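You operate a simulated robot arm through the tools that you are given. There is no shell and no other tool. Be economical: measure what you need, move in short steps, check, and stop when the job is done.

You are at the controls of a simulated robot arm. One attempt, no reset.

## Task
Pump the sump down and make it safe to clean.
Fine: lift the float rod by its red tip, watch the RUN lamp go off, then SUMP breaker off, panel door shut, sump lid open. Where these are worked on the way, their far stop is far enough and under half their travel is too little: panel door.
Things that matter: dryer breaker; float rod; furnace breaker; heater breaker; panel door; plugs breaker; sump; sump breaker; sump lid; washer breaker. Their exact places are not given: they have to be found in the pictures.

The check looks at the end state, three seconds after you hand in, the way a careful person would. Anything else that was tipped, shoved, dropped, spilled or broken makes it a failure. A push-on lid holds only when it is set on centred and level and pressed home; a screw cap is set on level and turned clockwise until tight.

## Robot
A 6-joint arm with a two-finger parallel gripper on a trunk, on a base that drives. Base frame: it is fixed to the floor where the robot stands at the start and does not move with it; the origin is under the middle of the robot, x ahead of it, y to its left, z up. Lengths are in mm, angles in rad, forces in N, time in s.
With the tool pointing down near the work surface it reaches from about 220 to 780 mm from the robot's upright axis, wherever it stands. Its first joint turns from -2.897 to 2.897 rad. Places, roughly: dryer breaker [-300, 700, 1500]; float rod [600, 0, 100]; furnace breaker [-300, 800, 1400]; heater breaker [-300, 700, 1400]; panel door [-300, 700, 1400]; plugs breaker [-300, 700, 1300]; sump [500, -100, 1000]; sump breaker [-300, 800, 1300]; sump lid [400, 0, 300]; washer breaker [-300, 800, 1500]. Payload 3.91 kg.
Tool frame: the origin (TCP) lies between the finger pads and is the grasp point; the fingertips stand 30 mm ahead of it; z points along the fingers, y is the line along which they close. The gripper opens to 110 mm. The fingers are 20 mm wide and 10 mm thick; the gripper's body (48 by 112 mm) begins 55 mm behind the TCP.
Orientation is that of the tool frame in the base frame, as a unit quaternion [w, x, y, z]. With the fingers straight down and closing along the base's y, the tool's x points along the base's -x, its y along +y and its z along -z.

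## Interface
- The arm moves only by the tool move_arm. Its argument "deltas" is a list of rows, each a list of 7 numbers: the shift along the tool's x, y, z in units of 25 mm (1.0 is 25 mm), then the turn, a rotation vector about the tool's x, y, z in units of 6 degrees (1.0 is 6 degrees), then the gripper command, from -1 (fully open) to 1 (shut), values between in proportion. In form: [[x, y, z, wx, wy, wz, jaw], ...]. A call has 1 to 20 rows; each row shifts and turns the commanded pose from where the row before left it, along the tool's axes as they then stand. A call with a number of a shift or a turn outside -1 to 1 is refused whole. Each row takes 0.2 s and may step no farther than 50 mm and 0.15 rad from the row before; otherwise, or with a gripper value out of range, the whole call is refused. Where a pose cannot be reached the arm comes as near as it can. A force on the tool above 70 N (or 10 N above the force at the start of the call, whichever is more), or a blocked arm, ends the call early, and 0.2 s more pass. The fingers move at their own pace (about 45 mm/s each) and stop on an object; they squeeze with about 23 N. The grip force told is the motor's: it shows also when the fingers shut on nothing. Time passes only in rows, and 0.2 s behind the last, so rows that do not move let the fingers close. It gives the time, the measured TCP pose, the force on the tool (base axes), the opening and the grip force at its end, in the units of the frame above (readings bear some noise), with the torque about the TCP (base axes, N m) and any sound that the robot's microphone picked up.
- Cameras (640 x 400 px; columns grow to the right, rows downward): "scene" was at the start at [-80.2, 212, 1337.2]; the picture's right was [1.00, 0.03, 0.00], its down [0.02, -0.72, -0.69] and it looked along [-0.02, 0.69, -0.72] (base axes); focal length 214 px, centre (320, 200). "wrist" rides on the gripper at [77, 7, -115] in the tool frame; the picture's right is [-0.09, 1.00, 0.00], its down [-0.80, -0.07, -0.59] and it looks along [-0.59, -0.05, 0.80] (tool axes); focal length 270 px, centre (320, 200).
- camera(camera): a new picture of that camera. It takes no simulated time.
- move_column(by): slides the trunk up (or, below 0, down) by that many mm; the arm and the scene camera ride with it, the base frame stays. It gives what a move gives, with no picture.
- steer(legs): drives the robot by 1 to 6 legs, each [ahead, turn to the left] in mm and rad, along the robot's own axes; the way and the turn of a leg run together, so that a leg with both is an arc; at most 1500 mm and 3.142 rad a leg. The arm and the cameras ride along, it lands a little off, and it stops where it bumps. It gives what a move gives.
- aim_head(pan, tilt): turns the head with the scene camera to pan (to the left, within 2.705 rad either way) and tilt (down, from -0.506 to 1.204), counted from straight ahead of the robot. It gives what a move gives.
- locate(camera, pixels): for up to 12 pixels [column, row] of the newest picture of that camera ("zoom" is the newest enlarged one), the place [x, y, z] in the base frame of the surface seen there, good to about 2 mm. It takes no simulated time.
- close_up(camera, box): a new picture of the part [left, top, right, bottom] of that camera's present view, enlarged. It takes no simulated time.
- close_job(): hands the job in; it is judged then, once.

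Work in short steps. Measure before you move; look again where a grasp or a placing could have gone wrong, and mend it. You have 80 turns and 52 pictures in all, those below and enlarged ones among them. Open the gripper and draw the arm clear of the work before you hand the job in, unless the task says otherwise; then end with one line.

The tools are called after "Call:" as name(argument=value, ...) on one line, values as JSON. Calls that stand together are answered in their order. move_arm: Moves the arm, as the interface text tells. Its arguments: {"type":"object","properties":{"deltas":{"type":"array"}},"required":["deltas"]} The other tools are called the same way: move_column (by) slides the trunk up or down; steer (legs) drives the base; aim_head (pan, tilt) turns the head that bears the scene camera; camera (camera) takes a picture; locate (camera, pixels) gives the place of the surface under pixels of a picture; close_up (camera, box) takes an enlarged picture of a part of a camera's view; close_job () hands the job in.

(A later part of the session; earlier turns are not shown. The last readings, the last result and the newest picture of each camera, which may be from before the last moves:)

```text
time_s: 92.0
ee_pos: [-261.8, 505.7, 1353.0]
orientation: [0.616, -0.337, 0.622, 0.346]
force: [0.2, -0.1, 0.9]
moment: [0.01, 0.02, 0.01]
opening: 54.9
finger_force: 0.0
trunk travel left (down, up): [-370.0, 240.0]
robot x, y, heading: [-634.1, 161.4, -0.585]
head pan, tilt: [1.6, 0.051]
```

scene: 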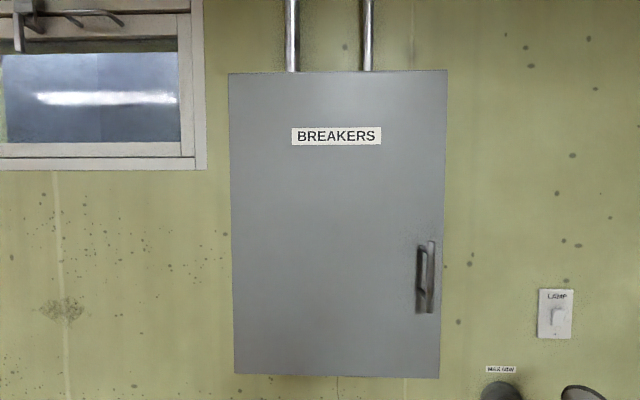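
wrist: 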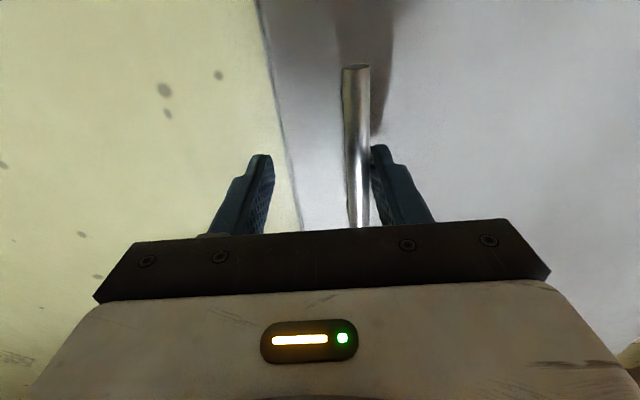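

Now reachable. I shift 26 mm sideways, advance 97 mm onto the bar, and check.

Call:
move_arm(deltas=[[-0.07, 0.51, 0, 0, 0, 0, 0], [-0.07, 0.51, 0, 0, 0, 0, 0], [0, 0, 0.97, 0, 0, 0, 0], [0, 0, 0.97, 0, 0, 0, 0], [0, 0, 0.97, 0, 0, 0, 0], [0, 0, 0.97, 0, 0, 0, 0], [0, 0, 0, 0, 0, 0, 0]])

Call:
camera(camera="wrist")

```text
time_s: 93.6
ee_pos: [-231.2, 603.3, 1355.5]
orientation: [0.616, -0.337, 0.622, 0.346]
force: [0.8, 1.0, 0.6]
moment: [0.0, 0.02, -0.01]
opening: 55.2
finger_force: 0.1
trunk travel left (down, up): [-370.0, 240.0]
robot x, y, heading: [-628.9, 158.3, -0.583]
head pan, tilt: [1.6, 0.051]
```

```text
23 pictures are left
```

wrist: 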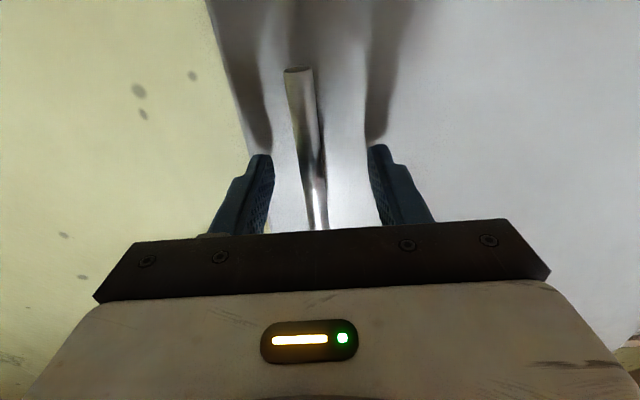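

The bar is between the jaws. I close and pull the door open along its arc by ~30°, in small steps.

Call:
move_arm(deltas=[[0, 0, 0, 0, 0, 0, 1], [0, 0, 0, 0, 0, 0, 1], [0, 0, 0, 0, 0, 0, 1], [0, 0, 0, 0, 0, 0, 1], [0, 0.107, -0.71, 0.2, 0, 0, 1], [0, 0.129, -0.706, 0.2, 0, 0, 1], [0, 0.151, -0.702, 0.2, 0, 0, 1], [0, 0.173, -0.696, 0.2, 0, 0, 1], [0, 0.194, -0.691, 0.2, 0, 0, 1], [0, 0.216, -0.684, 0.2, 0, 0, 1], [0, 0.238, -0.677, 0.2, 0, 0, 1], [0, 0.258, -0.669, 0.2, 0, 0, 1], [0, 0.279, -0.661, 0.2, 0, 0, 1], [0, 0.3, -0.652, 0.2, 0, 0, 1]])

Call:
camera(camera="scene")

```text
time_s: 96.0
ee_pos: [-290.2, 543.3, 1354.8]
orientation: [0.624, -0.323, 0.634, 0.323]
force: [-27.8, 39.6, 2.9]
moment: [0.49, -1.26, 0.16]
opening: 11.4
finger_force: 44.4
out of reach, approached as far as the arm can: row 7, 8, 9, 10, 11
trunk travel left (down, up): [-370.0, 240.0]
robot x, y, heading: [-631.7, 159.9, -0.583]
head pan, tilt: [1.6, 0.051]
stopped in row 11: the force on the tool passed its limit (the readings are from after the stop); the commanded pose is now the measured one
```

```text
22 pictures are left
```

scene: 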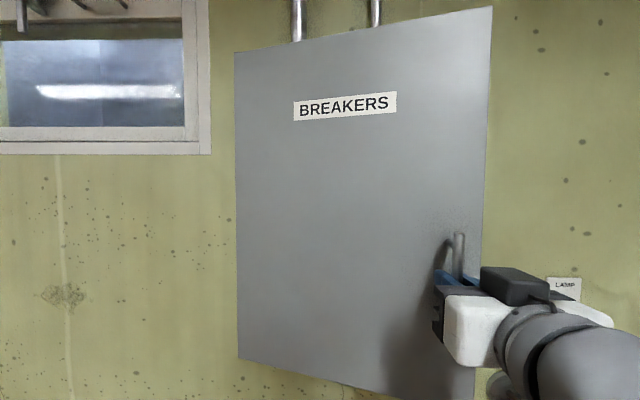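

The door has come ~14° open, then a level hand is too close for the arm. Since the pads can pivot on the bar, I pull on while tilting the hand downward step by step.

Call:
move_arm(deltas=[[0, 0.251, -0.672, 0.2, 0.5, 0, 1], [0.035, 0.272, -0.662, 0.2, 0.5, 0.01, 1], [0.068, 0.293, -0.651, 0.2, 0.5, 0.02, 1], [0.101, 0.313, -0.638, 0.2, 0.5, 0.03, 1], [0.132, 0.334, -0.621, 0.2, 0.5, 0.04, 1], [0.162, 0.354, -0.603, 0.19, 0.5, 0.05, 1], [0.189, 0.373, -0.583, 0.19, 0.5, 0.06, 1], [0.215, 0.393, -0.561, 0.19, 0.5, 0.07, 1], [0.24, 0.411, -0.538, 0.18, 0.5, 0.08, 1], [0.261, 0.429, -0.512, 0.18, 0.5, 0.09, 1]])

```text
time_s: 97.4
ee_pos: [-380.8, 492.1, 1343.3]
orientation: [0.528, -0.328, 0.748, 0.231]
force: [-5.4, 13.2, 53.0]
moment: [1.93, -1.28, 0.32]
opening: 11.7
finger_force: 44.6
trunk travel left (down, up): [-370.0, 240.0]
robot x, y, heading: [-632.7, 159.5, -0.577]
head pan, tilt: [1.6, 0.051]
stopped in row 7: the force on the tool passed its limit (the readings are from after the stop); the commanded pose is now the measured one
```

The door is ~31° open; the upward force suggests the tilted fingertips touched the lower handle post. I loosen slightly, slide 24 mm up the bar, re-grip and continue along the refined arc.

Call:
move_arm(deltas=[[0, 0, 0, 0, 0, 0, 0.5], [0, 0, 0, 0, 0, 0, 0.5], [-0.45, 0, -0.16, 0, 0, 0, 0.5], [-0.45, 0, -0.16, 0, 0, 0, 0.5], [0, 0, 0, 0, 0, 0, 1], [0, 0, 0, 0, 0, 0, 1], [0, 0, 0, 0, 0, 0, 1], [0.21, 0.336, -0.593, 0.19, 0.25, 0.07, 1], [0.221, 0.356, -0.578, 0.19, 0.25, 0.07, 1], [0.232, 0.375, -0.561, 0.18, 0.25, 0.08, 1], [0.242, 0.394, -0.543, 0.18, 0.25, 0.08, 1], [0.25, 0.412, -0.526, 0.18, 0.25, 0.09, 1], [0.258, 0.43, -0.506, 0.18, 0.25, 0.09, 1], [0.265, 0.448, -0.488, 0.18, 0.25, 0.09, 1], [0.27, 0.465, -0.468, 0.17, 0.25, 0.1, 1]])

Call:
camera(camera="scene")

```text
time_s: 99.8
ee_pos: [-410.8, 480.7, 1305.3]
orientation: [0.48, -0.305, 0.811, 0.136]
force: [-17.4, 60.3, 15.6]
moment: [0.82, -0.57, 1.1]
opening: 11.8
finger_force: 45.1
trunk travel left (down, up): [-370.0, 240.0]
robot x, y, heading: [-631.9, 159.3, -0.579]
head pan, tilt: [1.6, 0.051]
stopped in row 11: the force on the tool passed its limit (the readings are from after the stop); the commanded pose is now the measured one
```

```text
21 pictures are left
```

scene: 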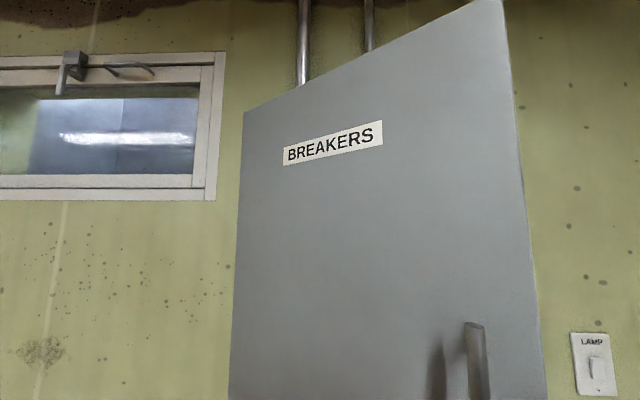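

Pose dropped and the view is tilted — the robot seems to strain against the bar. I release the grip and re-check the state.

Call:
move_arm(deltas=[[0, 0, 0, 0, 0, 0, 0.2], [0, 0, 0, 0, 0, 0, 0.2], [0, 0, 0, 0, 0, 0, 0.2], [0, 0, 0, 0, 0, 0, 0.2]])

Call:
camera(camera="scene")

Call:
camera(camera="wrist")

```text
time_s: 100.8
ee_pos: [-405.9, 468.2, 1305.3]
orientation: [0.478, -0.302, 0.815, 0.132]
force: [0.1, 0.6, 0.0]
moment: [0.0, -0.01, -0.04]
opening: 44.0
finger_force: 0.0
trunk travel left (down, up): [-370.0, 240.0]
robot x, y, heading: [-630.7, 159.1, -0.583]
head pan, tilt: [1.6, 0.051]
```

```text
20 pictures are left
```

scene: 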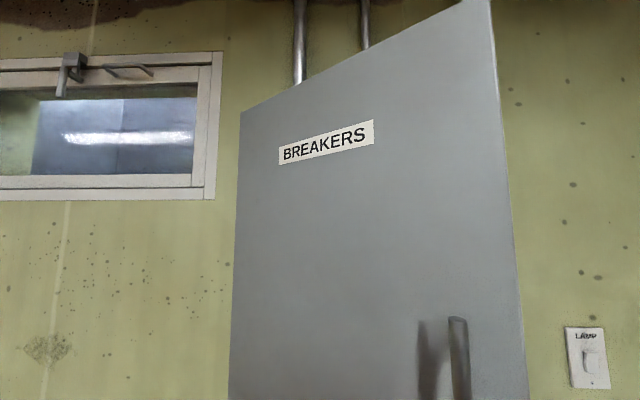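

```text
19 pictures are left
```

wrist: 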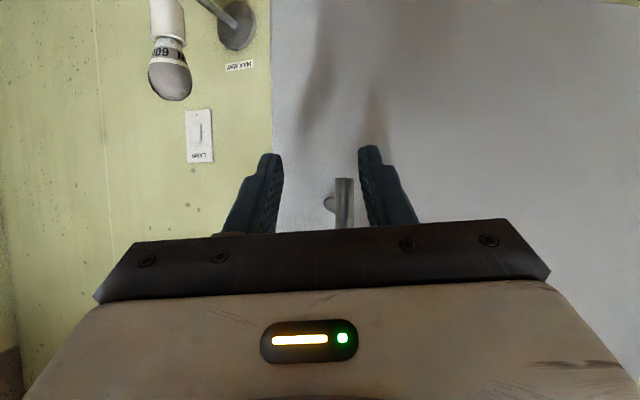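

Hand has slid to the lower end of the bar (bar end at (343,180)). I back the hand off along its axis and test whether motion follows command, and compare the view.

Call:
move_arm(deltas=[[0, 0, -0.8, 0, 0, 0, 0.2], [0, 0, -0.8, 0, 0, 0, 0.2], [0, 0, -0.8, 0, 0, 0, 0.2], [0, 0, 0, 0, 0, 0, 0.2], [0, 0, 0, 0, 0, 0, 0.2]])

Call:
aim_head(pan=1.6, tilt=0.2)

Call:
camera(camera="scene")

Call:
locate(camera="scene", pixels=[[400, 200], [300, 300], [300, 100], [450, 100], [230, 200], [560, 300], [560, 100]])

```text
time_s: 101.6
ee_pos: [-392.2, 428.8, 1292.4]
orientation: [0.468, -0.253, 0.845, 0.05]
force: [-0.3, -0.1, -0.1]
moment: [-0.03, 0.02, 0.01]
opening: 43.8
finger_force: 0.0
trunk travel left (down, up): [-370.0, 240.0]
robot x, y, heading: [-628.1, 159.2, -0.578]
head pan, tilt: [1.6, 0.051]
stopped in row 4: the arm was blocked; the commanded pose is now the measured one
```

```text
time_s: 102.3
ee_pos: [-391.9, 428.7, 1292.6]
orientation: [0.469, -0.255, 0.844, 0.051]
force: [0.1, -0.1, -0.7]
moment: [0.04, -0.01, 0.0]
opening: 44.0
finger_force: 0.1
trunk travel left (down, up): [-370.0, 240.0]
robot x, y, heading: [-631.2, 162.1, -0.577]
head pan, tilt: [1.6, 0.201]
```

```text
18 pictures are left
```

scene: 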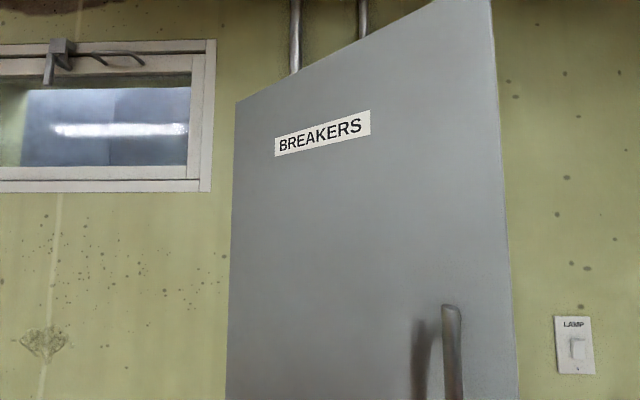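

```text
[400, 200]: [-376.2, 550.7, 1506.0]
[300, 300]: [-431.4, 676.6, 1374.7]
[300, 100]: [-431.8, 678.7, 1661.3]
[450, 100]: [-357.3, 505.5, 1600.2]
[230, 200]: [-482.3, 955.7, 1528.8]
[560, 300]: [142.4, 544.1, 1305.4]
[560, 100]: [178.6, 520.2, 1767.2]
```

Tilting the head barely moved the view: the arm's elbow is pressing against the head on that side. I turn the head away to the front and check that the arm is free.

Call:
aim_head(pan=0.2, tilt=0.3)

Call:
move_arm(deltas=[[0, 0, -0.5, 0, 0, 0, 0.2], [0, 0, -0.5, 0, 0, 0, 0.2], [0, 0, 0, 0, 0, 0, 0.2]])

Call:
camera(camera="scene")

```text
time_s: 103.8
ee_pos: [-391.8, 426.4, 1291.8]
orientation: [0.468, -0.255, 0.845, 0.05]
force: [-0.4, 1.3, 0.4]
moment: [-0.02, -0.02, 0.0]
opening: 44.1
finger_force: 0.0
trunk travel left (down, up): [-370.0, 240.0]
robot x, y, heading: [-631.5, 159.9, -0.578]
head pan, tilt: [0.201, 0.3]
```

```text
time_s: 104.8
ee_pos: [-388.4, 403.5, 1284.9]
orientation: [0.46, -0.231, 0.857, 0.01]
force: [0.7, 0.5, 0.2]
moment: [0.02, -0.04, 0.02]
opening: 44.1
finger_force: 0.2
trunk travel left (down, up): [-370.0, 240.0]
robot x, y, heading: [-632.9, 159.9, -0.581]
head pan, tilt: [0.201, 0.3]
stopped in row 3: the arm was blocked; the commanded pose is now the measured one
```

```text
17 pictures are left
```

scene: 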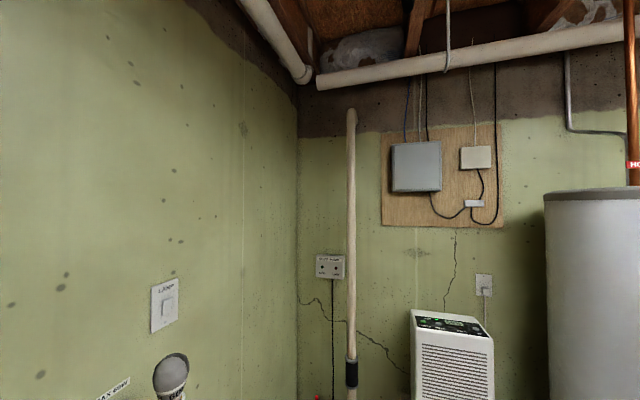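

The head still looks ~18° too high, so the folded arm presses on it from behind. I move the hand away to the right and outward (clear of the handle) to relieve it.

Call:
move_arm(deltas=[[0, -1, 0, 0, 0, 0, 0.2], [0, -1, 0, 0, 0, 0, 0.2], [0, -1, 0.3, 0, 0, 0, 0.2], [0, -1, 0.5, 0, 0, 0, 1], [0, -1, 0.7, 0, 0, 0, 1], [0, -0.5, 0.9, 0, 0, 0, 1], [0, 0, 0.9, 0, 0, 0, 1], [0, 0, 0.9, 0, 0, 0, 1], [0, 0, 0, 0, 0, 0, 1]])

Call:
camera(camera="scene")

```text
time_s: 106.8
ee_pos: [-250.4, 310.0, 1255.9]
orientation: [0.463, -0.231, 0.856, 0.016]
force: [0.3, -0.3, -0.2]
moment: [0.02, 0.0, 0.02]
opening: 0.2
finger_force: 22.9
trunk travel left (down, up): [-370.0, 240.0]
robot x, y, heading: [-633.6, 160.6, -0.58]
head pan, tilt: [0.201, 0.3]
```

```text
16 pictures are left
```

scene: 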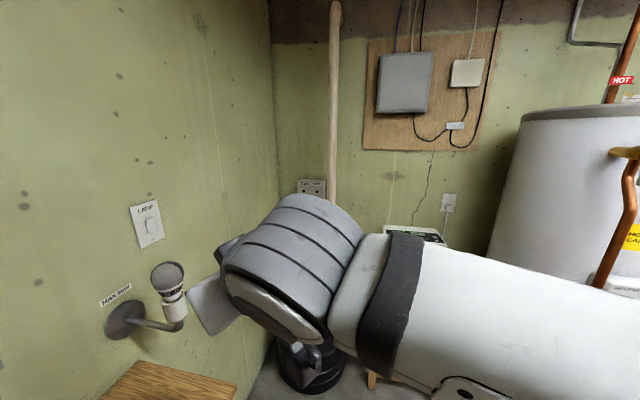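

The head is free again. The elbow bulges toward the front, so I turn the head to the right side out of its way and drive forward ~310 mm to push the door open from its inner side.

Call:
aim_head(pan=-1.6, tilt=0.3)

Call:
steer(legs=[[310, 0]])

Call:
camera(camera="wrist")

```text
time_s: 108.6
ee_pos: [-251.6, 309.2, 1256.4]
orientation: [0.463, -0.232, 0.855, 0.016]
force: [0.3, 0.0, 0.4]
moment: [0.02, 0.0, 0.01]
opening: 0.1
finger_force: 23.2
trunk travel left (down, up): [-370.0, 240.0]
robot x, y, heading: [-626.7, 157.9, -0.583]
head pan, tilt: [-1.6, 0.3]
```

```text
time_s: 110.7
ee_pos: [7.3, 139.6, 1257.0]
orientation: [0.463, -0.231, 0.856, 0.016]
force: [-0.1, -0.3, 0.5]
moment: [0.0, -0.01, -0.01]
opening: 0.0
finger_force: 23.5
trunk travel left (down, up): [-370.0, 240.0]
robot x, y, heading: [-371.2, -11.5, -0.581]
head pan, tilt: [-1.6, 0.3]
```

```text
15 pictures are left
```

wrist: 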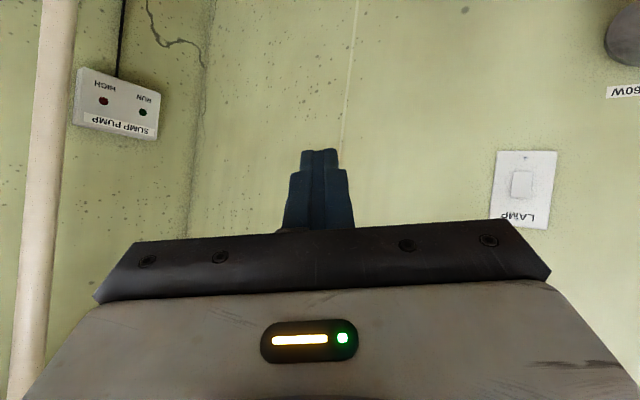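

Robot now stands at u≈-303, v≈-215; TCP at u -71, v 120, hand yawed 39° right, pitched 35° down. I swing it left toward a point just right of the door's free edge, yawing the hand along.

Call:
move_arm(deltas=[[0.264, 0.836, -0.38, -0.6, 0, -0.42, 1], [0.228, 0.868, -0.328, -0.6, 0, -0.42, 1], [0.189, 0.896, -0.272, -0.6, 0, -0.42, 1], [0.148, 0.92, -0.213, -0.6, 0, -0.42, 1], [0.109, 0.936, -0.157, -0.6, 0, -0.42, 1], [0.066, 0.948, -0.095, -0.6, 0, -0.42, 1], [0.025, 0.952, -0.036, -0.6, 0, -0.42, 1], [-0.016, 0.956, 0.023, -0.6, 0, -0.42, 1], [-0.057, 0.948, 0.082, -0.6, 0, -0.42, 1], [-0.098, 0.94, 0.141, -0.6, 0, -0.42, 1], [-0.139, 0.92, 0.2, -0.6, 0, -0.42, 1], [-0.18, 0.9, 0.259, -0.6, 0, -0.42, 1], [-0.219, 0.872, 0.315, -0.6, 0, -0.42, 1], [-0.255, 0.84, 0.367, -0.6, 0, -0.42, 1], [-0.292, 0.804, 0.42, -0.6, 0, -0.42, 1], [-0.326, 0.76, 0.469, -0.6, 0, -0.42, 1], [-0.36, 0.716, 0.518, -0.6, 0, -0.42, 1]])

Call:
camera(camera="wrist")

```text
time_s: 113.9
ee_pos: [-235.4, 317.5, 1213.5]
orientation: [0.373, -0.596, 0.686, 0.189]
force: [0.6, 0.3, -0.2]
moment: [-0.03, -0.02, 0.01]
opening: 0.0
finger_force: 22.7
out of reach, approached as far as the arm can: row 9, 10, 11, 12, 13, 14, 15
trunk travel left (down, up): [-370.0, 240.0]
robot x, y, heading: [-374.9, -10.3, -0.578]
head pan, tilt: [-1.6, 0.3]
stopped in row 15: the arm was blocked; the commanded pose is now the measured one
```

```text
14 pictures are left
```

wrist: 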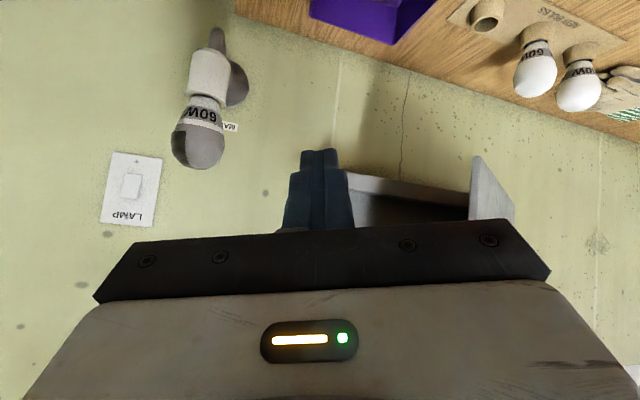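

Too close in again for the arm. The open panel box's lower edge shows at (400,190), door at (490,190). I extend the hand outward (more radius), leaving the door edge to its left.

Call:
move_arm(deltas=[[-0.69, 0.24, 0.55, 0, 0, 0, 1], [-0.69, 0.24, 0.55, 0, 0, 0, 1], [-0.69, 0.24, 0.55, -0.3, 0, -0.26, 1], [-0.69, 0.24, 0.55, -0.6, 0, -0.5, 1], [-0.69, 0.24, 0.55, -0.6, 0, -0.5, 1], [-0.69, 0.24, 0.55, -0.6, 0, -0.5, 1]])

```text
time_s: 115.1
ee_pos: [-223.1, 408.0, 1239.6]
orientation: [0.38, -0.594, 0.68, 0.2]
force: [-0.1, 0.2, 0.0]
moment: [-0.02, 0.02, 0.02]
opening: 0.1
finger_force: 22.8
out of reach, approached as far as the arm can: row 4, 5, 6
trunk travel left (down, up): [-370.0, 240.0]
robot x, y, heading: [-371.7, -12.3, -0.579]
head pan, tilt: [-1.6, 0.3]
stopped in row 6: the arm was blocked; the commanded pose is now the measured one
```

Blocked again while yawing. I look from the head to see what the arm is touching.

Call:
camera(camera="scene")

```text
13 pictures are left
```

scene: 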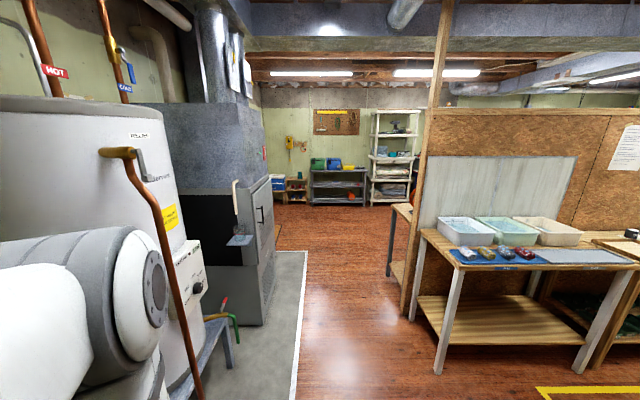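

The head mast evidently stands at the robot's left rear, so working on the left makes the arm hit it. I swing the arm to the front, then will reposition the robot facing the panel wall.

Call:
move_arm(deltas=[[0, -1, 0, 0.42, 0, 0.36, 1], [0, -1, 0, 0.42, 0, 0.36, 1], [0, -1, 0, 0.42, 0, 0.36, 1], [0, -1, 0, 0.42, 0, 0.36, 1], [0, -1, 0, 0.42, 0, 0.36, 1], [0, -1, 0, 0.42, 0, 0.36, 1], [0, -1, 0, 0.42, 0, 0.36, 1], [0, -1, 0, 0.42, 0, 0.36, 1], [0, -1, 0, 0.42, 0, 0.36, 1], [0, -1, 0, 0.42, 0, 0.36, 1], [0, -1, 0, 0.42, 0, 0.36, 1], [0, -1, 0, 0.42, 0, 0.36, 1], [0, -1, 0, 0.42, 0, 0.36, 1], [0, -1, 0, 0.42, 0, 0.36, 1], [0, -1, 0, 0.42, 0, 0.36, 1], [0, -1, 0, 0.42, 0, 0.36, 1], [0, -1, 0, 0.42, 0, 0.36, 1], [0, -1, 0, 0.42, 0, 0.36, 1], [0, -1, 0, 0.42, 0, 0.36, 1], [0, -1, 0, 0.42, 0, 0.36, 1]])

```text
time_s: 119.3
ee_pos: [109.3, 82.2, 1309.4]
orientation: [0.493, -0.098, 0.864, 0.019]
force: [-0.6, 1.0, -0.4]
moment: [0.0, -0.02, 0.02]
opening: 0.4
finger_force: 23.1
trunk travel left (down, up): [-370.0, 240.0]
robot x, y, heading: [-374.2, -9.5, -0.58]
head pan, tilt: [-1.6, 0.3]
```

Now I swing the remaining ~44° to straight ahead, back up 130 mm along the wall and turn left to face the panel wall.

Call:
move_arm(deltas=[[0, -1, 0, 0.416, 0, 0.25, 1], [0, -1, 0, 0.416, 0, 0.25, 1], [0, -1, 0, 0.416, 0, 0.25, 1], [0, -1, 0, 0.416, 0, 0.25, 1], [0, -1, 0, 0.416, 0, 0.25, 1], [0, -1, 0, 0.416, 0, 0.25, 1], [0, -1, 0, 0.416, 0, 0.25, 1], [0, -1, 0, 0.416, 0, 0.25, 1], [0, -1, 0, 0.416, 0, 0.25, 1], [0, -1, 0, 0.416, 0, 0.25, 1], [0, -1, 0, 0.416, 0, 0.25, 1], [0, -1, 0, 0.416, 0, 0.25, 1], [0, -1, 0, 0.416, 0, 0.25, 1], [0, -1, 0, 0.416, 0, 0.25, 1]])

Call:
steer(legs=[[-130, 0], [0, 1.565]])

Call:
aim_head(pan=0.0, tilt=0.2)

Call:
camera(camera="scene")

Call:
locate(camera="scene", pixels=[[320, 100], [320, 200], [250, 200], [400, 100], [400, 200], [400, 300]])

```text
time_s: 122.3
ee_pos: [67.9, -227.4, 1323.5]
orientation: [0.489, 0.212, 0.832, -0.155]
force: [0.1, -0.2, -0.3]
moment: [-0.01, -0.02, 0.0]
opening: 0.0
finger_force: 23.5
out of reach, approached as far as the arm can: row 5, 7, 9, 11, 12, 13, 14
trunk travel left (down, up): [-370.0, 240.0]
robot x, y, heading: [-371.5, -8.7, -0.58]
head pan, tilt: [-1.6, 0.3]
```

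```text
time_s: 127.4
ee_pos: [-274.8, 506.9, 1322.6]
orientation: [0.458, -0.44, 0.736, 0.233]
force: [-0.1, -0.1, -0.8]
moment: [-0.02, -0.01, -0.01]
opening: 0.4
finger_force: 23.3
trunk travel left (down, up): [-370.0, 240.0]
robot x, y, heading: [-490.9, 65.6, 0.993]
head pan, tilt: [-1.6, 0.3]
```

```text
time_s: 129.1
ee_pos: [-273.6, 508.0, 1323.1]
orientation: [0.458, -0.44, 0.736, 0.234]
force: [0.3, 0.0, -1.1]
moment: [-0.02, 0.01, -0.01]
opening: 0.0
finger_force: 22.7
trunk travel left (down, up): [-370.0, 240.0]
robot x, y, heading: [-492.0, 70.3, 0.998]
head pan, tilt: [0.0, 0.201]
```

```text
12 pictures are left
```

scene: 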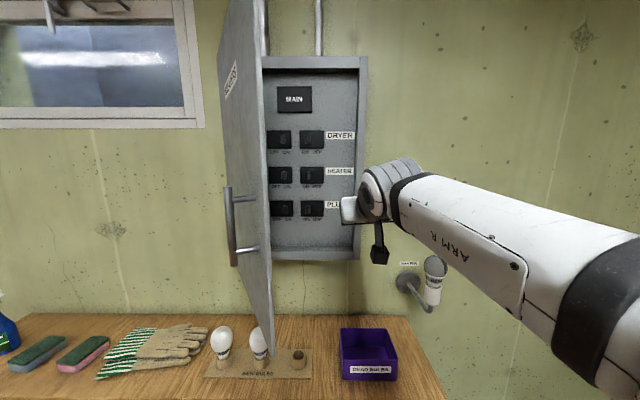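

```text
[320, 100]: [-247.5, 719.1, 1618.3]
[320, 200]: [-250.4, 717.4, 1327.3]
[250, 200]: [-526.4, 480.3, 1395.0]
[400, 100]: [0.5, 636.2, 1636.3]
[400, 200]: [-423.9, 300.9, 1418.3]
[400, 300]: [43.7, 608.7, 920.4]
```

Excellent view: the door is now ~60° open and breakers DRYER/HEATER/PLUGS show, the left column (WASHER, FURNACE, SUMP) partly behind it. I sweep the hand leftwards inside the door to push it to ~90°.

Call:
move_arm(deltas=[[0.05, 0.88, -0.1, -0.324, 0, -0.172, 1], [0.04, 0.884, -0.07, -0.324, 0, -0.172, 1], [0.02, 0.884, -0.04, -0.324, 0, -0.172, 1], [0, 0.888, -0.01, -0.324, 0, -0.172, 1], [-0.01, 0.888, 0.02, -0.324, 0, -0.172, 1], [-0.03, 0.884, 0.05, -0.324, 0, -0.172, 1], [-0.04, 0.88, 0.08, -0.324, 0, -0.172, 1], [-0.06, 0.876, 0.11, -0.324, 0, -0.172, 1], [-0.075, 0.872, 0.14, -0.324, 0, -0.172, 1], [-0.09, 0.864, 0.17, -0.324, 0, -0.172, 1], [-0.105, 0.856, 0.2, -0.324, 0, -0.172, 1], [-0.12, 0.848, 0.226, -0.324, 0, -0.172, 1], [-0.135, 0.836, 0.254, -0.324, 0, -0.172, 1], [-0.15, 0.824, 0.286, -0.324, 0, -0.172, 1]])

Call:
camera(camera="scene")

```text
time_s: 132.1
ee_pos: [-558.0, 628.6, 1304.6]
orientation: [-0.368, 0.623, -0.601, -0.34]
force: [0.1, -0.4, -0.5]
moment: [0.03, 0.03, 0.01]
opening: 0.0
finger_force: 23.0
trunk travel left (down, up): [-370.0, 240.0]
robot x, y, heading: [-491.7, 63.4, 1.0]
head pan, tilt: [0.0, 0.201]
```

```text
11 pictures are left
```

scene: 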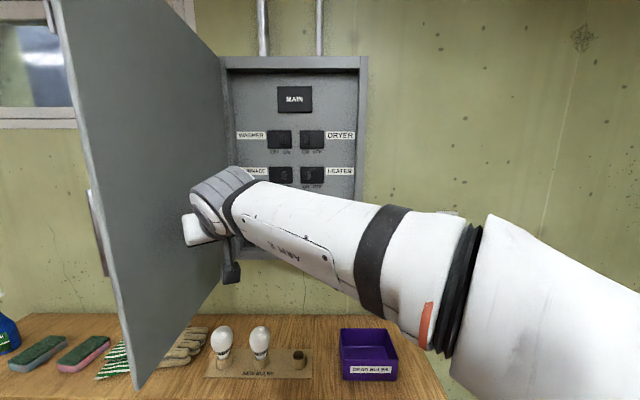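

The door is past 90°. I swing the hand back to the right and measure the breakers.

Call:
move_arm(deltas=[[0.15, -0.824, -0.286, 0.324, 0, 0.172, 1], [0.135, -0.836, -0.254, 0.324, 0, 0.172, 1], [0.12, -0.848, -0.226, 0.324, 0, 0.172, 1], [0.105, -0.856, -0.2, 0.324, 0, 0.172, 1], [0.09, -0.864, -0.17, 0.324, 0, 0.172, 1], [0.075, -0.872, -0.14, 0.324, 0, 0.172, 1], [0.06, -0.876, -0.11, 0.324, 0, 0.172, 1], [0.04, -0.88, -0.08, 0.324, 0, 0.172, 1], [0.03, -0.884, -0.05, 0.324, 0, 0.172, 1], [0.01, -0.888, -0.02, 0.324, 0, 0.172, 1], [0, -0.888, 0.01, 0.324, 0, 0.172, 1], [-0.02, -0.884, 0.04, 0.324, 0, 0.172, 1], [-0.04, -0.884, 0.07, 0.324, 0, 0.172, 1]])

Call:
close_up(camera="scene", box=[225, 120, 365, 230])

Call:
locate(camera="zoom", pixels=[[250, 400], [220, 370], [290, 370], [245, 395], [260, 395], [270, 395], [120, 400], [120, 350], [390, 395], [420, 390], [250, 240], [320, 380]])

```text
time_s: 134.9
ee_pos: [-289.7, 525.6, 1321.2]
orientation: [0.453, -0.454, 0.729, 0.241]
force: [-0.1, 0.0, 0.4]
moment: [-0.02, -0.01, 0.03]
opening: 0.1
finger_force: 23.3
trunk travel left (down, up): [-370.0, 240.0]
robot x, y, heading: [-492.5, 70.7, 0.999]
head pan, tilt: [0.0, 0.201]
```

```text
3.64 times, centred on (295, 175) of scene
```

zoom: 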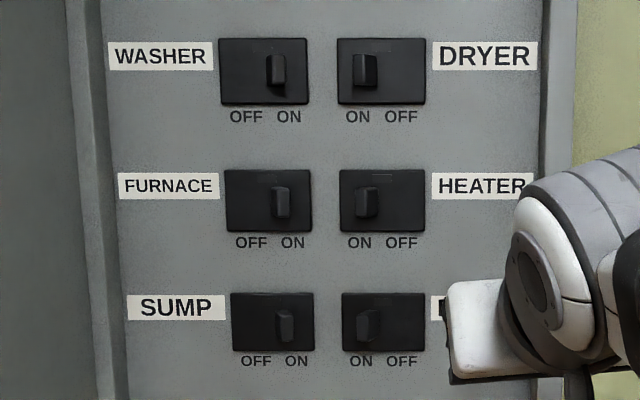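

```text
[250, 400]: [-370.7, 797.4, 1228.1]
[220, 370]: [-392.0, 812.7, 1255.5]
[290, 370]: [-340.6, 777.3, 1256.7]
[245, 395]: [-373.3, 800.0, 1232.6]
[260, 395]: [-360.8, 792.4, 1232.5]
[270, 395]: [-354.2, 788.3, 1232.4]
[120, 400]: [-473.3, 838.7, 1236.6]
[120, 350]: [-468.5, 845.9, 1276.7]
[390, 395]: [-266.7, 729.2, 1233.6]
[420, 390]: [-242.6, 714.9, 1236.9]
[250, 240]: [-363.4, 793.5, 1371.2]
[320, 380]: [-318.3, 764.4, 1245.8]
```

SUMP toggle is at zoom (286,326), ON at right; OFF is to the left. I measure the toggle precisely.

Call:
locate(camera="zoom", pixels=[[282, 314], [285, 326], [287, 340], [292, 326], [278, 326], [250, 325], [305, 325], [270, 297], [270, 348], [278, 203], [367, 325], [352, 325]])

```text
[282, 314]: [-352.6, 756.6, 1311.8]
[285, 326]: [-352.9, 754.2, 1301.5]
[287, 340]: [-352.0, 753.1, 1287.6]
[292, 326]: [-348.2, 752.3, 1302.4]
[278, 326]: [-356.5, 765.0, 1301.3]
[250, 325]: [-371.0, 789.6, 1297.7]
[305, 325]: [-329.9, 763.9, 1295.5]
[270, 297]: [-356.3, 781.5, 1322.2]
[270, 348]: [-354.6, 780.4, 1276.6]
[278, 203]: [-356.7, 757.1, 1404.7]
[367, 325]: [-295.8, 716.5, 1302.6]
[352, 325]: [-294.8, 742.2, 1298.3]
```

Toggle front is at u -711, v 433, z 1300 (body face v 453); free gap to its right till u≈-650. I go to a spot 35 mm in front of that gap with closed fingers.

Call:
move_arm(deltas=[[0, 0.93, 0, 0, 0, 0, 1], [0, 0.93, 0, 0, 0, 0, 1], [0, 0.93, 0, 0, 0, 0, 1], [0, 0.93, 0, 0, 0, 0, 1], [0, 0.93, 0, 0, 0, 0, 1], [0, 0.93, 0, 0, 0, 0, 1], [-0.371, 0, 0.806, 0, 0, 0, 1], [-0.371, 0, 0.806, 0, 0, 0, 1], [-0.371, 0, 0.806, 0, 0, 0, 1], [-0.371, 0, 0.806, 0, 0, 0, 1], [-0.371, 0, 0.806, 0, 0, 0, 1], [0, 0, 0, 0, 0, 0, 1]])

Call:
camera(camera="wrist")

```text
time_s: 137.5
ee_pos: [-359.1, 690.1, 1305.7]
orientation: [0.453, -0.454, 0.729, 0.241]
force: [-0.1, 0.5, 1.1]
moment: [-0.01, -0.01, 0.01]
opening: 0.1
finger_force: 22.9
trunk travel left (down, up): [-370.0, 240.0]
robot x, y, heading: [-497.3, 69.7, 0.996]
head pan, tilt: [0.0, 0.201]
```

```text
9 pictures are left
```

wrist: 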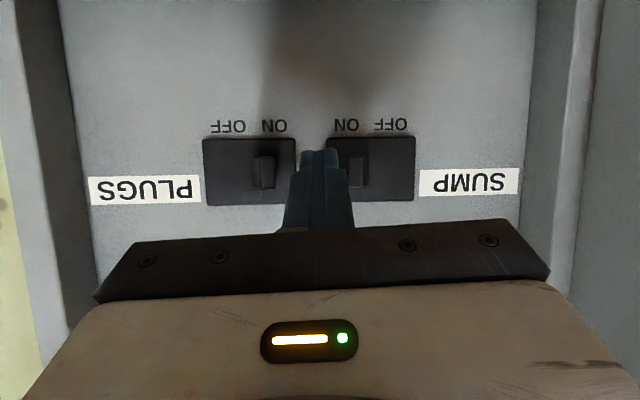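

Fingertip is in the gap between the PLUGS and SUMP toggles. I raise 8 mm, go in 39 mm, and push left 40 mm toward OFF, then back out.

Call:
move_arm(deltas=[[-0.341, 0, 0.407, 0, 0, 0, 1], [-0.341, 0, 0.407, 0, 0, 0, 1], [-0.341, 0, 0.407, 0, 0, 0, 1], [0, 0, 0, 0, 0, 0, 1], [0, 0.4, 0, 0, 0, 0, 1], [0, 0.4, 0, 0, 0, 0, 1], [0, 0.4, 0, 0, 0, 0, 1], [0, 0.4, 0, 0, 0, 0, 1], [0, 0, 0, 0, 0, 0, 1]])

```text
time_s: 139.5
ee_pos: [-374.5, 742.1, 1311.5]
orientation: [0.452, -0.453, 0.729, 0.241]
force: [9.9, -8.6, -3.9]
moment: [-0.18, -0.04, -0.37]
opening: 0.2
finger_force: 23.5
trunk travel left (down, up): [-370.0, 240.0]
robot x, y, heading: [-493.9, 70.8, 0.995]
head pan, tilt: [0.0, 0.201]
```

A ~13 N sideways reaction shows the toggle is at its stop. I ease off, withdraw, and look.

Call:
move_arm(deltas=[[0, -0.4, 0, 0, 0, 0, 1], [0, -0.4, 0, 0, 0, 0, 1], [0.4, 0, -0.8, 0, 0, 0, 1], [0.4, 0, -0.8, 0, 0, 0, 1], [0.4, 0, -0.8, 0, 0, 0, 1], [0.4, 0, -0.8, 0, 0, 0, 1], [0.4, 0, -0.8, 0, 0, 0, 1], [0.4, -0.4, -0.8, 0, 0, 0, 1], [0, 0, 0, 0, 0, 0, 1]])

Call:
camera(camera="wrist")

```text
time_s: 141.5
ee_pos: [-414.8, 610.5, 1317.4]
orientation: [0.452, -0.455, 0.728, 0.243]
force: [0.0, -0.7, -0.3]
moment: [0.01, 0.02, 0.01]
opening: 0.2
finger_force: 23.0
trunk travel left (down, up): [-370.0, 240.0]
robot x, y, heading: [-494.9, 71.4, 1.0]
head pan, tilt: [0.0, 0.201]
```

```text
8 pictures are left
```

wrist: 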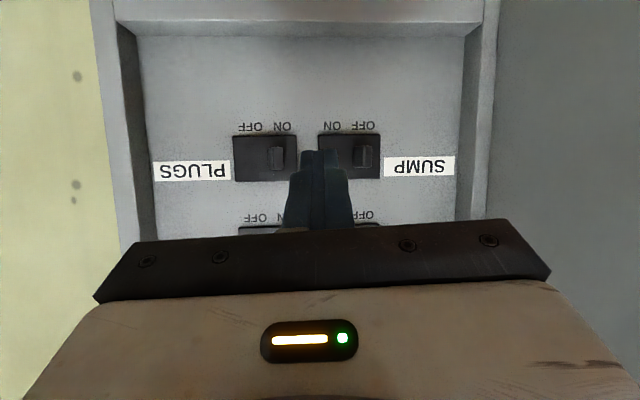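

SUMP now shows OFF, PLUGS still ON. To shut the door I move the hand right, back the robot 130 mm and turn left 0.5 so the door edge is in comfortable reach.

Call:
move_arm(deltas=[[0, -1, -0.3, 0, 0, 0, 0], [0, -1, -0.3, 0, 0, 0, -1], [0, -1, 0, 0, 0, 0, -1], [0, -1, 0, 0, 0, 0, -1], [0, -1, 0, 0, 0, 0, -1], [0, -1, 0, 0, 0, 0, -1], [0, -1, 0, 0, 0, 0, -1]])

Call:
steer(legs=[[-130, 0], [0, 0.5]])

Call:
camera(camera="scene")

```text
time_s: 143.1
ee_pos: [-281.9, 524.1, 1333.6]
orientation: [0.455, -0.452, 0.729, 0.239]
force: [0.6, 0.3, 0.6]
moment: [-0.01, -0.03, 0.02]
opening: 109.9
finger_force: 0.1
out of reach, approached as far as the arm can: row 7
trunk travel left (down, up): [-370.0, 240.0]
robot x, y, heading: [-492.2, 68.5, 0.998]
head pan, tilt: [0.0, 0.201]
```

```text
time_s: 145.8
ee_pos: [-600.9, 460.8, 1333.8]
orientation: [-0.382, 0.619, -0.593, -0.345]
force: [0.8, -0.2, -0.9]
moment: [0.0, 0.0, 0.01]
opening: 110.3
finger_force: 0.2
trunk travel left (down, up): [-370.0, 240.0]
robot x, y, heading: [-563.7, -39.4, 1.491]
head pan, tilt: [0.0, 0.201]
```

```text
7 pictures are left
```

scene: 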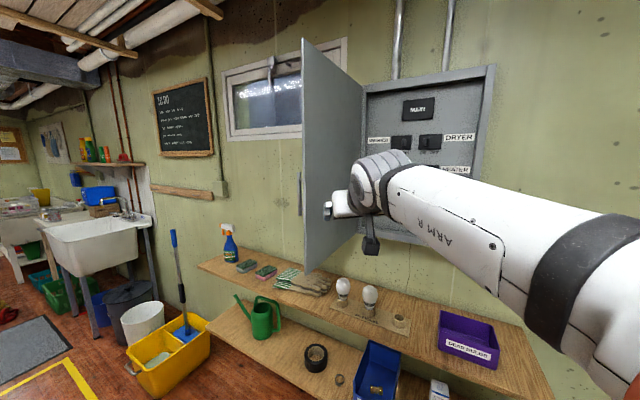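

The door edge is visible as the vertical line at x≈303. I measure it and the hinge side.

Call:
locate(camera="scene", pixels=[[305, 100], [306, 150], [305, 240], [308, 200], [340, 120], [358, 100], [300, 190], [315, 255]])

```text
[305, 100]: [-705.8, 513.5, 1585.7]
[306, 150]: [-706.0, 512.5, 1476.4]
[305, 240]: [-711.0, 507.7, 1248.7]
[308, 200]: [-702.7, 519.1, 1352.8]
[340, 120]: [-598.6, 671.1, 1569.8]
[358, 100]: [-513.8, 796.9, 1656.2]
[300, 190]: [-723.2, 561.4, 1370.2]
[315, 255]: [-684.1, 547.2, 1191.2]
```

The door stands at ~90° (edge at u -872, v 32). I drive round so the robot faces the wall with the hand just left of the door edge.

Call:
steer(legs=[[-100, 0], [0, 1.065], [530, 0], [0, -1.571]])

Call:
move_arm(deltas=[[0, 0, 0, 0, 0, 0, 1], [0, 0, 0, 0, 0, 0, 1], [0, 0, 0, 0, 0, 0, 1], [0, 0, 0, 0, 0, 0, 1], [0, 0, 0, 0, 0, 0, 1], [0, 0, 0, 0, 0, 0, 1]])

Call:
camera(camera="scene")

```text
time_s: 156.2
ee_pos: [-800.8, 602.2, 1333.4]
orientation: [0.458, -0.446, 0.732, 0.235]
force: [-0.4, 0.1, -0.1]
moment: [-0.02, -0.01, -0.03]
opening: 109.9
finger_force: 0.1
trunk travel left (down, up): [-370.0, 240.0]
robot x, y, heading: [-1014.4, 147.7, 0.979]
head pan, tilt: [0.0, 0.201]
```

```text
time_s: 157.6
ee_pos: [-800.4, 602.5, 1333.8]
orientation: [0.458, -0.446, 0.732, 0.235]
force: [-0.4, -0.5, -0.5]
moment: [0.01, 0.04, 0.01]
opening: 0.0
finger_force: 14.0
trunk travel left (down, up): [-370.0, 240.0]
robot x, y, heading: [-1011.6, 147.3, 0.978]
head pan, tilt: [0.0, 0.201]
```

```text
6 pictures are left
```

scene: 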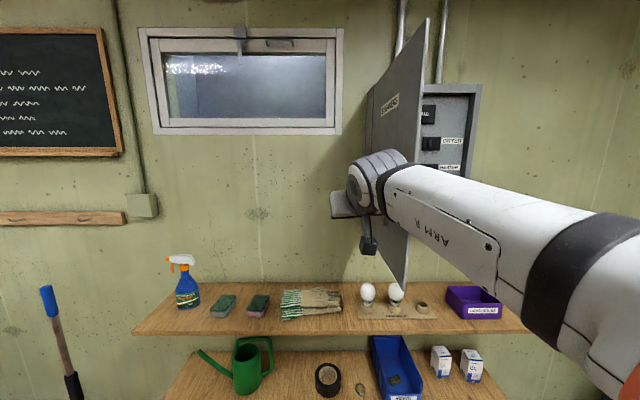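

The hand is left of the door (u -1000, v 59). I sweep it right along the closing arc, pushing on the outer face near the free edge.

Call:
move_arm(deltas=[[-0.026, -0.964, 0.05, 0.29, 0, 0.157, 1], [-0.04, -0.96, 0.078, 0.29, 0, 0.157, 1], [-0.056, -0.956, 0.106, 0.29, 0, 0.157, 1], [-0.073, -0.952, 0.138, 0.29, 0, 0.157, 1], [-0.088, -0.944, 0.166, 0.29, 0, 0.157, 1], [-0.194, -0.912, 0.364, 0.29, 0, 0.157, 1], [-0.209, -0.896, 0.392, 0.29, 0, 0.157, 1], [-0.222, -0.88, 0.417, 0.29, 0, 0.157, 1], [-0.237, -0.864, 0.445, 0.29, 0, 0.157, 1], [-0.25, -0.848, 0.469, 0.29, 0, 0.157, 1], [-0.265, -0.824, 0.498, 0.29, 0, 0.157, 1], [-0.278, -0.808, 0.522, 0.29, 0, 0.157, 1], [-0.466, -0.636, 0.875, 0.29, 0, 0.157, 1], [-0.476, -0.6, 0.893, 0.29, 0, 0.157, 1], [-0.485, -0.564, 0.91, 0.29, 0, 0.157, 1]])

Call:
camera(camera="scene")

```text
time_s: 160.8
ee_pos: [-493.9, 552.8, 1341.7]
orientation: [0.515, -0.238, 0.815, 0.116]
force: [0.0, -0.2, -0.6]
moment: [-0.02, -0.01, 0.01]
opening: 0.1
finger_force: 22.9
out of reach, approached as far as the arm can: row 2, 3, 4, 5, 6, 7, 8, 9, 10, 11, 12
trunk travel left (down, up): [-370.0, 240.0]
robot x, y, heading: [-1013.6, 144.1, 0.981]
head pan, tilt: [0.0, 0.201]
```

```text
5 pictures are left
```

scene: 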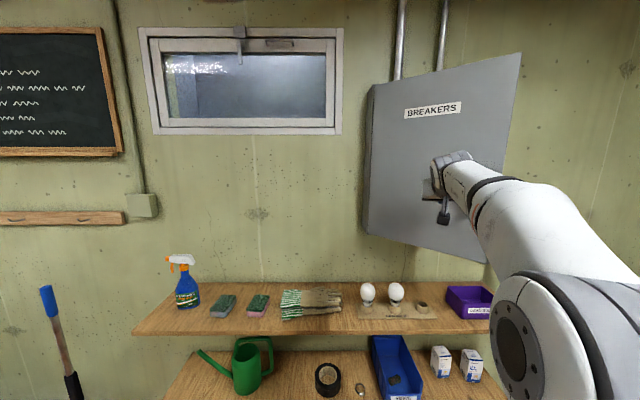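

The door is ~40° open with the hand on its outer face (TCP u -717, v 187). I drive straight at the wall by 165 mm to push it further.

Call:
steer(legs=[[165, 0]])

```text
time_s: 162.3
ee_pos: [-402.3, 691.3, 1341.4]
orientation: [0.515, -0.238, 0.816, 0.115]
force: [-0.2, -0.1, 1.0]
moment: [-0.01, 0.0, -0.01]
opening: 0.3
finger_force: 23.2
trunk travel left (down, up): [-370.0, 240.0]
robot x, y, heading: [-923.1, 281.9, 0.986]
head pan, tilt: [0.0, 0.201]
```

Tip is ~35 mm short of the closed face. I slide right for leverage and press on until it seats.

Call:
move_arm(deltas=[[-0.13, -0.568, 0.265, 0, 0, 0, 1], [-0.13, -0.568, 0.265, 0, 0, 0, 1], [-0.13, -0.568, 0.265, 0, 0, 0, 1], [-0.13, -0.568, 0.265, 0, 0, 0, 1], [-0.13, -0.568, 0.265, 0, 0, 0, 1], [-0.125, 0.147, 0.255, 0, 0, 0, 1], [-0.125, 0.147, 0.255, 0, 0, 0, 1], [-0.125, 0.147, 0.255, 0, 0, 0, 1], [-0.125, 0.147, 0.255, 0, 0, 0, 1], [-0.125, 0.147, 0.255, 0, 0, 0, 1], [0, 0, 0, 0, 0, 0, 1]])

Call:
camera(camera="scene")

Call:
locate(camera="scene", pixels=[[400, 60], [420, 100], [440, 60], [460, 60], [480, 60], [500, 60], [500, 90], [520, 80]])

```text
time_s: 164.2
ee_pos: [-369.4, 705.9, 1325.5]
orientation: [0.512, -0.235, 0.819, 0.11]
force: [-35.3, -30.5, -4.8]
moment: [-0.29, 0.31, 0.11]
opening: 0.0
finger_force: 22.5
out of reach, approached as far as the arm can: row 1, 2, 3, 4, 5
trunk travel left (down, up): [-370.0, 240.0]
robot x, y, heading: [-920.6, 286.6, 0.982]
head pan, tilt: [0.0, 0.201]
stopped in row 9: the force on the tool passed its limit (the readings are from after the stop); the commanded pose is now the measured one
```

```text
4 pictures are left
```

scene: 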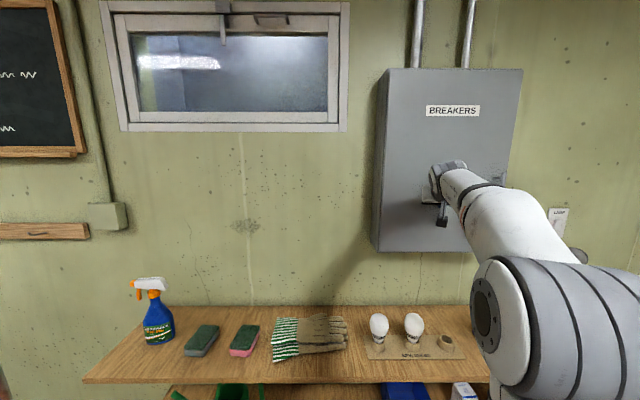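

```text
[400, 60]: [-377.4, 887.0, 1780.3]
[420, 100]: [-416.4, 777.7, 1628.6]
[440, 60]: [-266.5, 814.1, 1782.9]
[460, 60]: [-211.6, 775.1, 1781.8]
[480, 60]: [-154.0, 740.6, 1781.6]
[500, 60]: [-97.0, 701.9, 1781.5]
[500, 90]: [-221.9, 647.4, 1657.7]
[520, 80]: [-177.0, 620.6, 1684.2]
```

All door points lie at v≈417: the panel is shut flush. I back the hand off, then turn and drive back toward the sump.

Call:
move_arm(deltas=[[0.3, 0, -0.7, 0, 0, 0, 1], [0.4, 0, -0.8, 0, 0, 0, 1], [0.4, 0, -0.8, 0, 0, 0, 1], [0.4, 0, -0.8, 0, 0, 0, 1], [0.4, 0, -0.8, 0, 0, 0, 1], [0.4, 0, -0.8, 0, 0, 0, 1]])

Call:
steer(legs=[[0, -1.478], [640, 0]])

```text
time_s: 165.6
ee_pos: [-473.6, 647.0, 1321.7]
orientation: [0.51, -0.237, 0.819, 0.109]
force: [-0.2, 0.6, -0.4]
moment: [0.0, 0.0, 0.01]
opening: 0.1
finger_force: 23.3
trunk travel left (down, up): [-370.0, 240.0]
robot x, y, heading: [-920.1, 282.0, 0.977]
head pan, tilt: [0.0, 0.201]
```

```text
time_s: 172.8
ee_pos: [49.3, -431.0, 1322.0]
orientation: [0.452, 0.375, 0.765, -0.262]
force: [-0.3, 0.1, -0.1]
moment: [0.01, 0.02, -0.02]
opening: 0.1
finger_force: 23.2
trunk travel left (down, up): [-370.0, 240.0]
robot x, y, heading: [-354.1, -23.8, -0.483]
head pan, tilt: [0.0, 0.201]
```

Now at (-354,-24). I tilt the hand to straight down while lowering it and shifting left.

Call:
move_arm(deltas=[[0.89, 0.72, 0.45, 0, 1, 0, 0], [0.84, 0.72, 0.54, 0, 1, 0, 0], [0.78, 0.72, 0.63, 0, 1, 0, 0], [0.71, 0.72, 0.7, 0, 1, 0, 0], [0.63, 0.72, 0.775, 0, 1, 0, 0], [0.55, 0.72, 0.84, 0, 1, 0, 0], [0.457, 0.72, 0.89, 0, 1, 0, 0], [0.36, 0.72, 0.93, 0, 1, 0, 0], [0.26, 0.72, 0.965, 0, 1, 0, 0], [0.16, 0.72, 0.987, 0, 1, 0, 0], [0, 0, 0, 0, 0.53, 0, 0]])

Call:
move_arm(deltas=[[0.844, -0.39, 0, 0, 0, 0, 0], [0.844, -0.39, 0, 0, 0, 0, 0], [0.844, -0.39, 0, 0, 0, 0, 0], [0.844, -0.39, 0, 0, 0, 0, 0], [0.844, -0.39, 0, 0, 0, 0, 0], [0.844, -0.39, 0, 0, 0, 0, 0], [0.844, -0.39, 0, 0, 0, 0, 0], [0.844, -0.39, 0, 0, 0, 0, 0], [0.844, -0.39, 0, 0, 0, 0, 0]])

Call:
move_arm(deltas=[[0, 0, 0, 0, 0, -1, 0], [0, 0, 0, 0, 0, -1, 0], [0, 0, 0, 0, 0, -1, 0], [0, 0, 0, 0, 0, -1, 0], [0, 0, 0, 0, 0, -1, 0], [0, 0, 0, 0, 0, -1, 0], [0, 0, 0, 0, 0, -1, 0], [0, 0, 0, 0, 0, -1, 0], [0, 0, 0, 0, 0, -1, 0], [0, 0, 0, 0, 0, -1, 0], [0, 0, 0, 0, 0, -1, 0], [0, 0, 0, 0, 0, -1, 0], [0, 0, 0, 0, 0, -1, 0], [0, 0, 0, 0, 0, -1, 0]])

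```text
time_s: 175.2
ee_pos: [184.7, -307.3, 1027.8]
orientation: [0.004, 0.462, 0.876, -0.135]
force: [0.6, 0.2, -1.1]
moment: [-0.01, 0.0, -0.01]
opening: 55.1
finger_force: 0.0
out of reach, approached as far as the arm can: row 6, 7, 8, 9, 10, 11
trunk travel left (down, up): [-370.0, 240.0]
robot x, y, heading: [-357.3, -27.5, -0.482]
head pan, tilt: [0.0, 0.201]
```

```text
time_s: 177.2
ee_pos: [-5.4, -208.5, 998.6]
orientation: [0.003, 0.463, 0.877, -0.126]
force: [-0.3, 0.4, 0.1]
moment: [-0.02, 0.0, 0.03]
opening: 55.0
finger_force: 0.0
out of reach, approached as far as the arm can: row 1, 2, 3, 4, 5, 6, 7, 8, 9
trunk travel left (down, up): [-370.0, 240.0]
robot x, y, heading: [-357.8, -21.7, -0.484]
head pan, tilt: [0.0, 0.201]
```

```text
time_s: 180.2
ee_pos: [-23.8, 24.7, 899.4]
orientation: [-0.069, -0.236, 0.961, -0.128]
force: [0.0, -0.7, 0.1]
moment: [0.02, 0.0, 0.01]
opening: 55.0
finger_force: 0.0
out of reach, approached as far as the arm can: row 6, 7, 8, 9, 10, 11, 12, 13, 14
trunk travel left (down, up): [-370.0, 240.0]
robot x, y, heading: [-353.4, -24.2, -0.489]
head pan, tilt: [0.0, 0.201]
```

The wrist has a roll limit in that sense; I turn the other way (clockwise 180°) so the jaws close along the same line, then check.

Call:
move_arm(deltas=[[0, 0, 0, 0, 0, 1, 0], [0, 0, 0, 0, 0, 1, 0], [0, 0, 0, 0, 0, 1, 0], [0, 0, 0, 0, 0, 1, 0], [0, 0, 0, 0, 0, 1, 0], [0, 0, 0, 0, 0, 1, 0], [0, 0, 0, 0, 0, 1, 0], [0, 0, 0, 0, 0, 1, 0], [0, 0, 0, 0, 0, 1, 0], [0, 0, 0, 0, 0, 1, 0], [0, 0, 0, 0, 0, 1, 0], [0, 0, 0, 0, 0, 1, 0], [0, 0, 0, 0, 0, 1, 0], [0, 0, 0, 0, 0, 1, 0], [0, 0, 0, 0, 0, 1, 0], [0, 0, 0, 0, 0, 1, 0], [0, 0, 0, 0, 0, 1, 0], [0, 0, 0, 0, 0, 1, 0], [0, 0, 0, 0, 0, 1, 0], [0, 0, 0, 0, 0, 1, 0]])

Call:
move_arm(deltas=[[0, 0, 0, 0, 0, 1, 0], [0, 0, 0, 0, 0, 1, 0], [0, 0, 0, 0, 0, 1, 0], [0, 0, 0, 0, 0, 1, 0], [0, 0, 0, 0, 0, 1, 0], [0, 0, 0, 0, 0, 1, 0], [0, 0, 0, 0, 0, 1, 0], [0, 0, 0, 0, 0, 1, 0], [0, 0, 0, 0, 0, 1, 0], [0, 0, 0, 0, 0, 1, 0]])

```text
time_s: 184.3
ee_pos: [-19.0, 11.6, 888.6]
orientation: [0.068, 0.713, 0.687, -0.123]
force: [0.6, 0.0, -0.5]
moment: [-0.01, 0.0, -0.01]
opening: 54.9
finger_force: 0.0
out of reach, approached as far as the arm can: row 1, 2
trunk travel left (down, up): [-370.0, 240.0]
robot x, y, heading: [-355.1, -23.1, -0.486]
head pan, tilt: [0.0, 0.201]
```

```text
time_s: 186.6
ee_pos: [-19.5, 12.1, 888.4]
orientation: [0.12, 0.961, 0.239, -0.071]
force: [-0.2, 0.5, 0.7]
moment: [0.03, 0.02, -0.02]
opening: 55.1
finger_force: 0.0
trunk travel left (down, up): [-370.0, 240.0]
robot x, y, heading: [-355.8, -22.3, -0.484]
head pan, tilt: [0.0, 0.201]
```

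Reachable now. I level the 16° tilt, turn to heading 0 and drive forward to the sump.

Call:
move_arm(deltas=[[0, 0, 0, 0.94, 0.925, 0, 0], [0, 0, 0, 0.94, 0.925, 0, 0], [0, 0, 0, 0, 0, 0, 0]])

Call:
steer(legs=[[0, 0.485], [340, 0]])

Call:
move_column(by=-270)

```text
time_s: 187.3
ee_pos: [-16.6, -5.2, 861.5]
orientation: [0.092, 0.965, 0.242, -0.028]
force: [0.0, 0.0, -0.3]
moment: [-0.02, -0.02, 0.01]
opening: 54.9
finger_force: 0.0
out of reach, approached as far as the arm can: row 1, 2
trunk travel left (down, up): [-370.0, 240.0]
robot x, y, heading: [-353.4, -24.4, -0.484]
head pan, tilt: [0.0, 0.201]
```

```text
time_s: 191.0
ee_pos: [279.4, 153.0, 860.4]
orientation: [0.095, 0.878, 0.468, -0.005]
force: [0.7, 0.1, 0.1]
moment: [0.01, -0.01, -0.01]
opening: 55.3
finger_force: 0.2
trunk travel left (down, up): [-370.0, 240.0]
robot x, y, heading: [-10.4, -22.4, 0.004]
head pan, tilt: [0.0, 0.201]
```

```text
time_s: 193.7
ee_pos: [278.5, 152.3, 591.9]
orientation: [0.096, 0.878, 0.468, -0.005]
force: [0.9, -0.3, 0.1]
moment: [0.04, 0.0, 0.01]
opening: 54.7
finger_force: 0.0
trunk travel left (down, up): [-100.0, 510.0]
robot x, y, heading: [-13.7, -20.8, 0.006]
head pan, tilt: [0.0, 0.201]
```

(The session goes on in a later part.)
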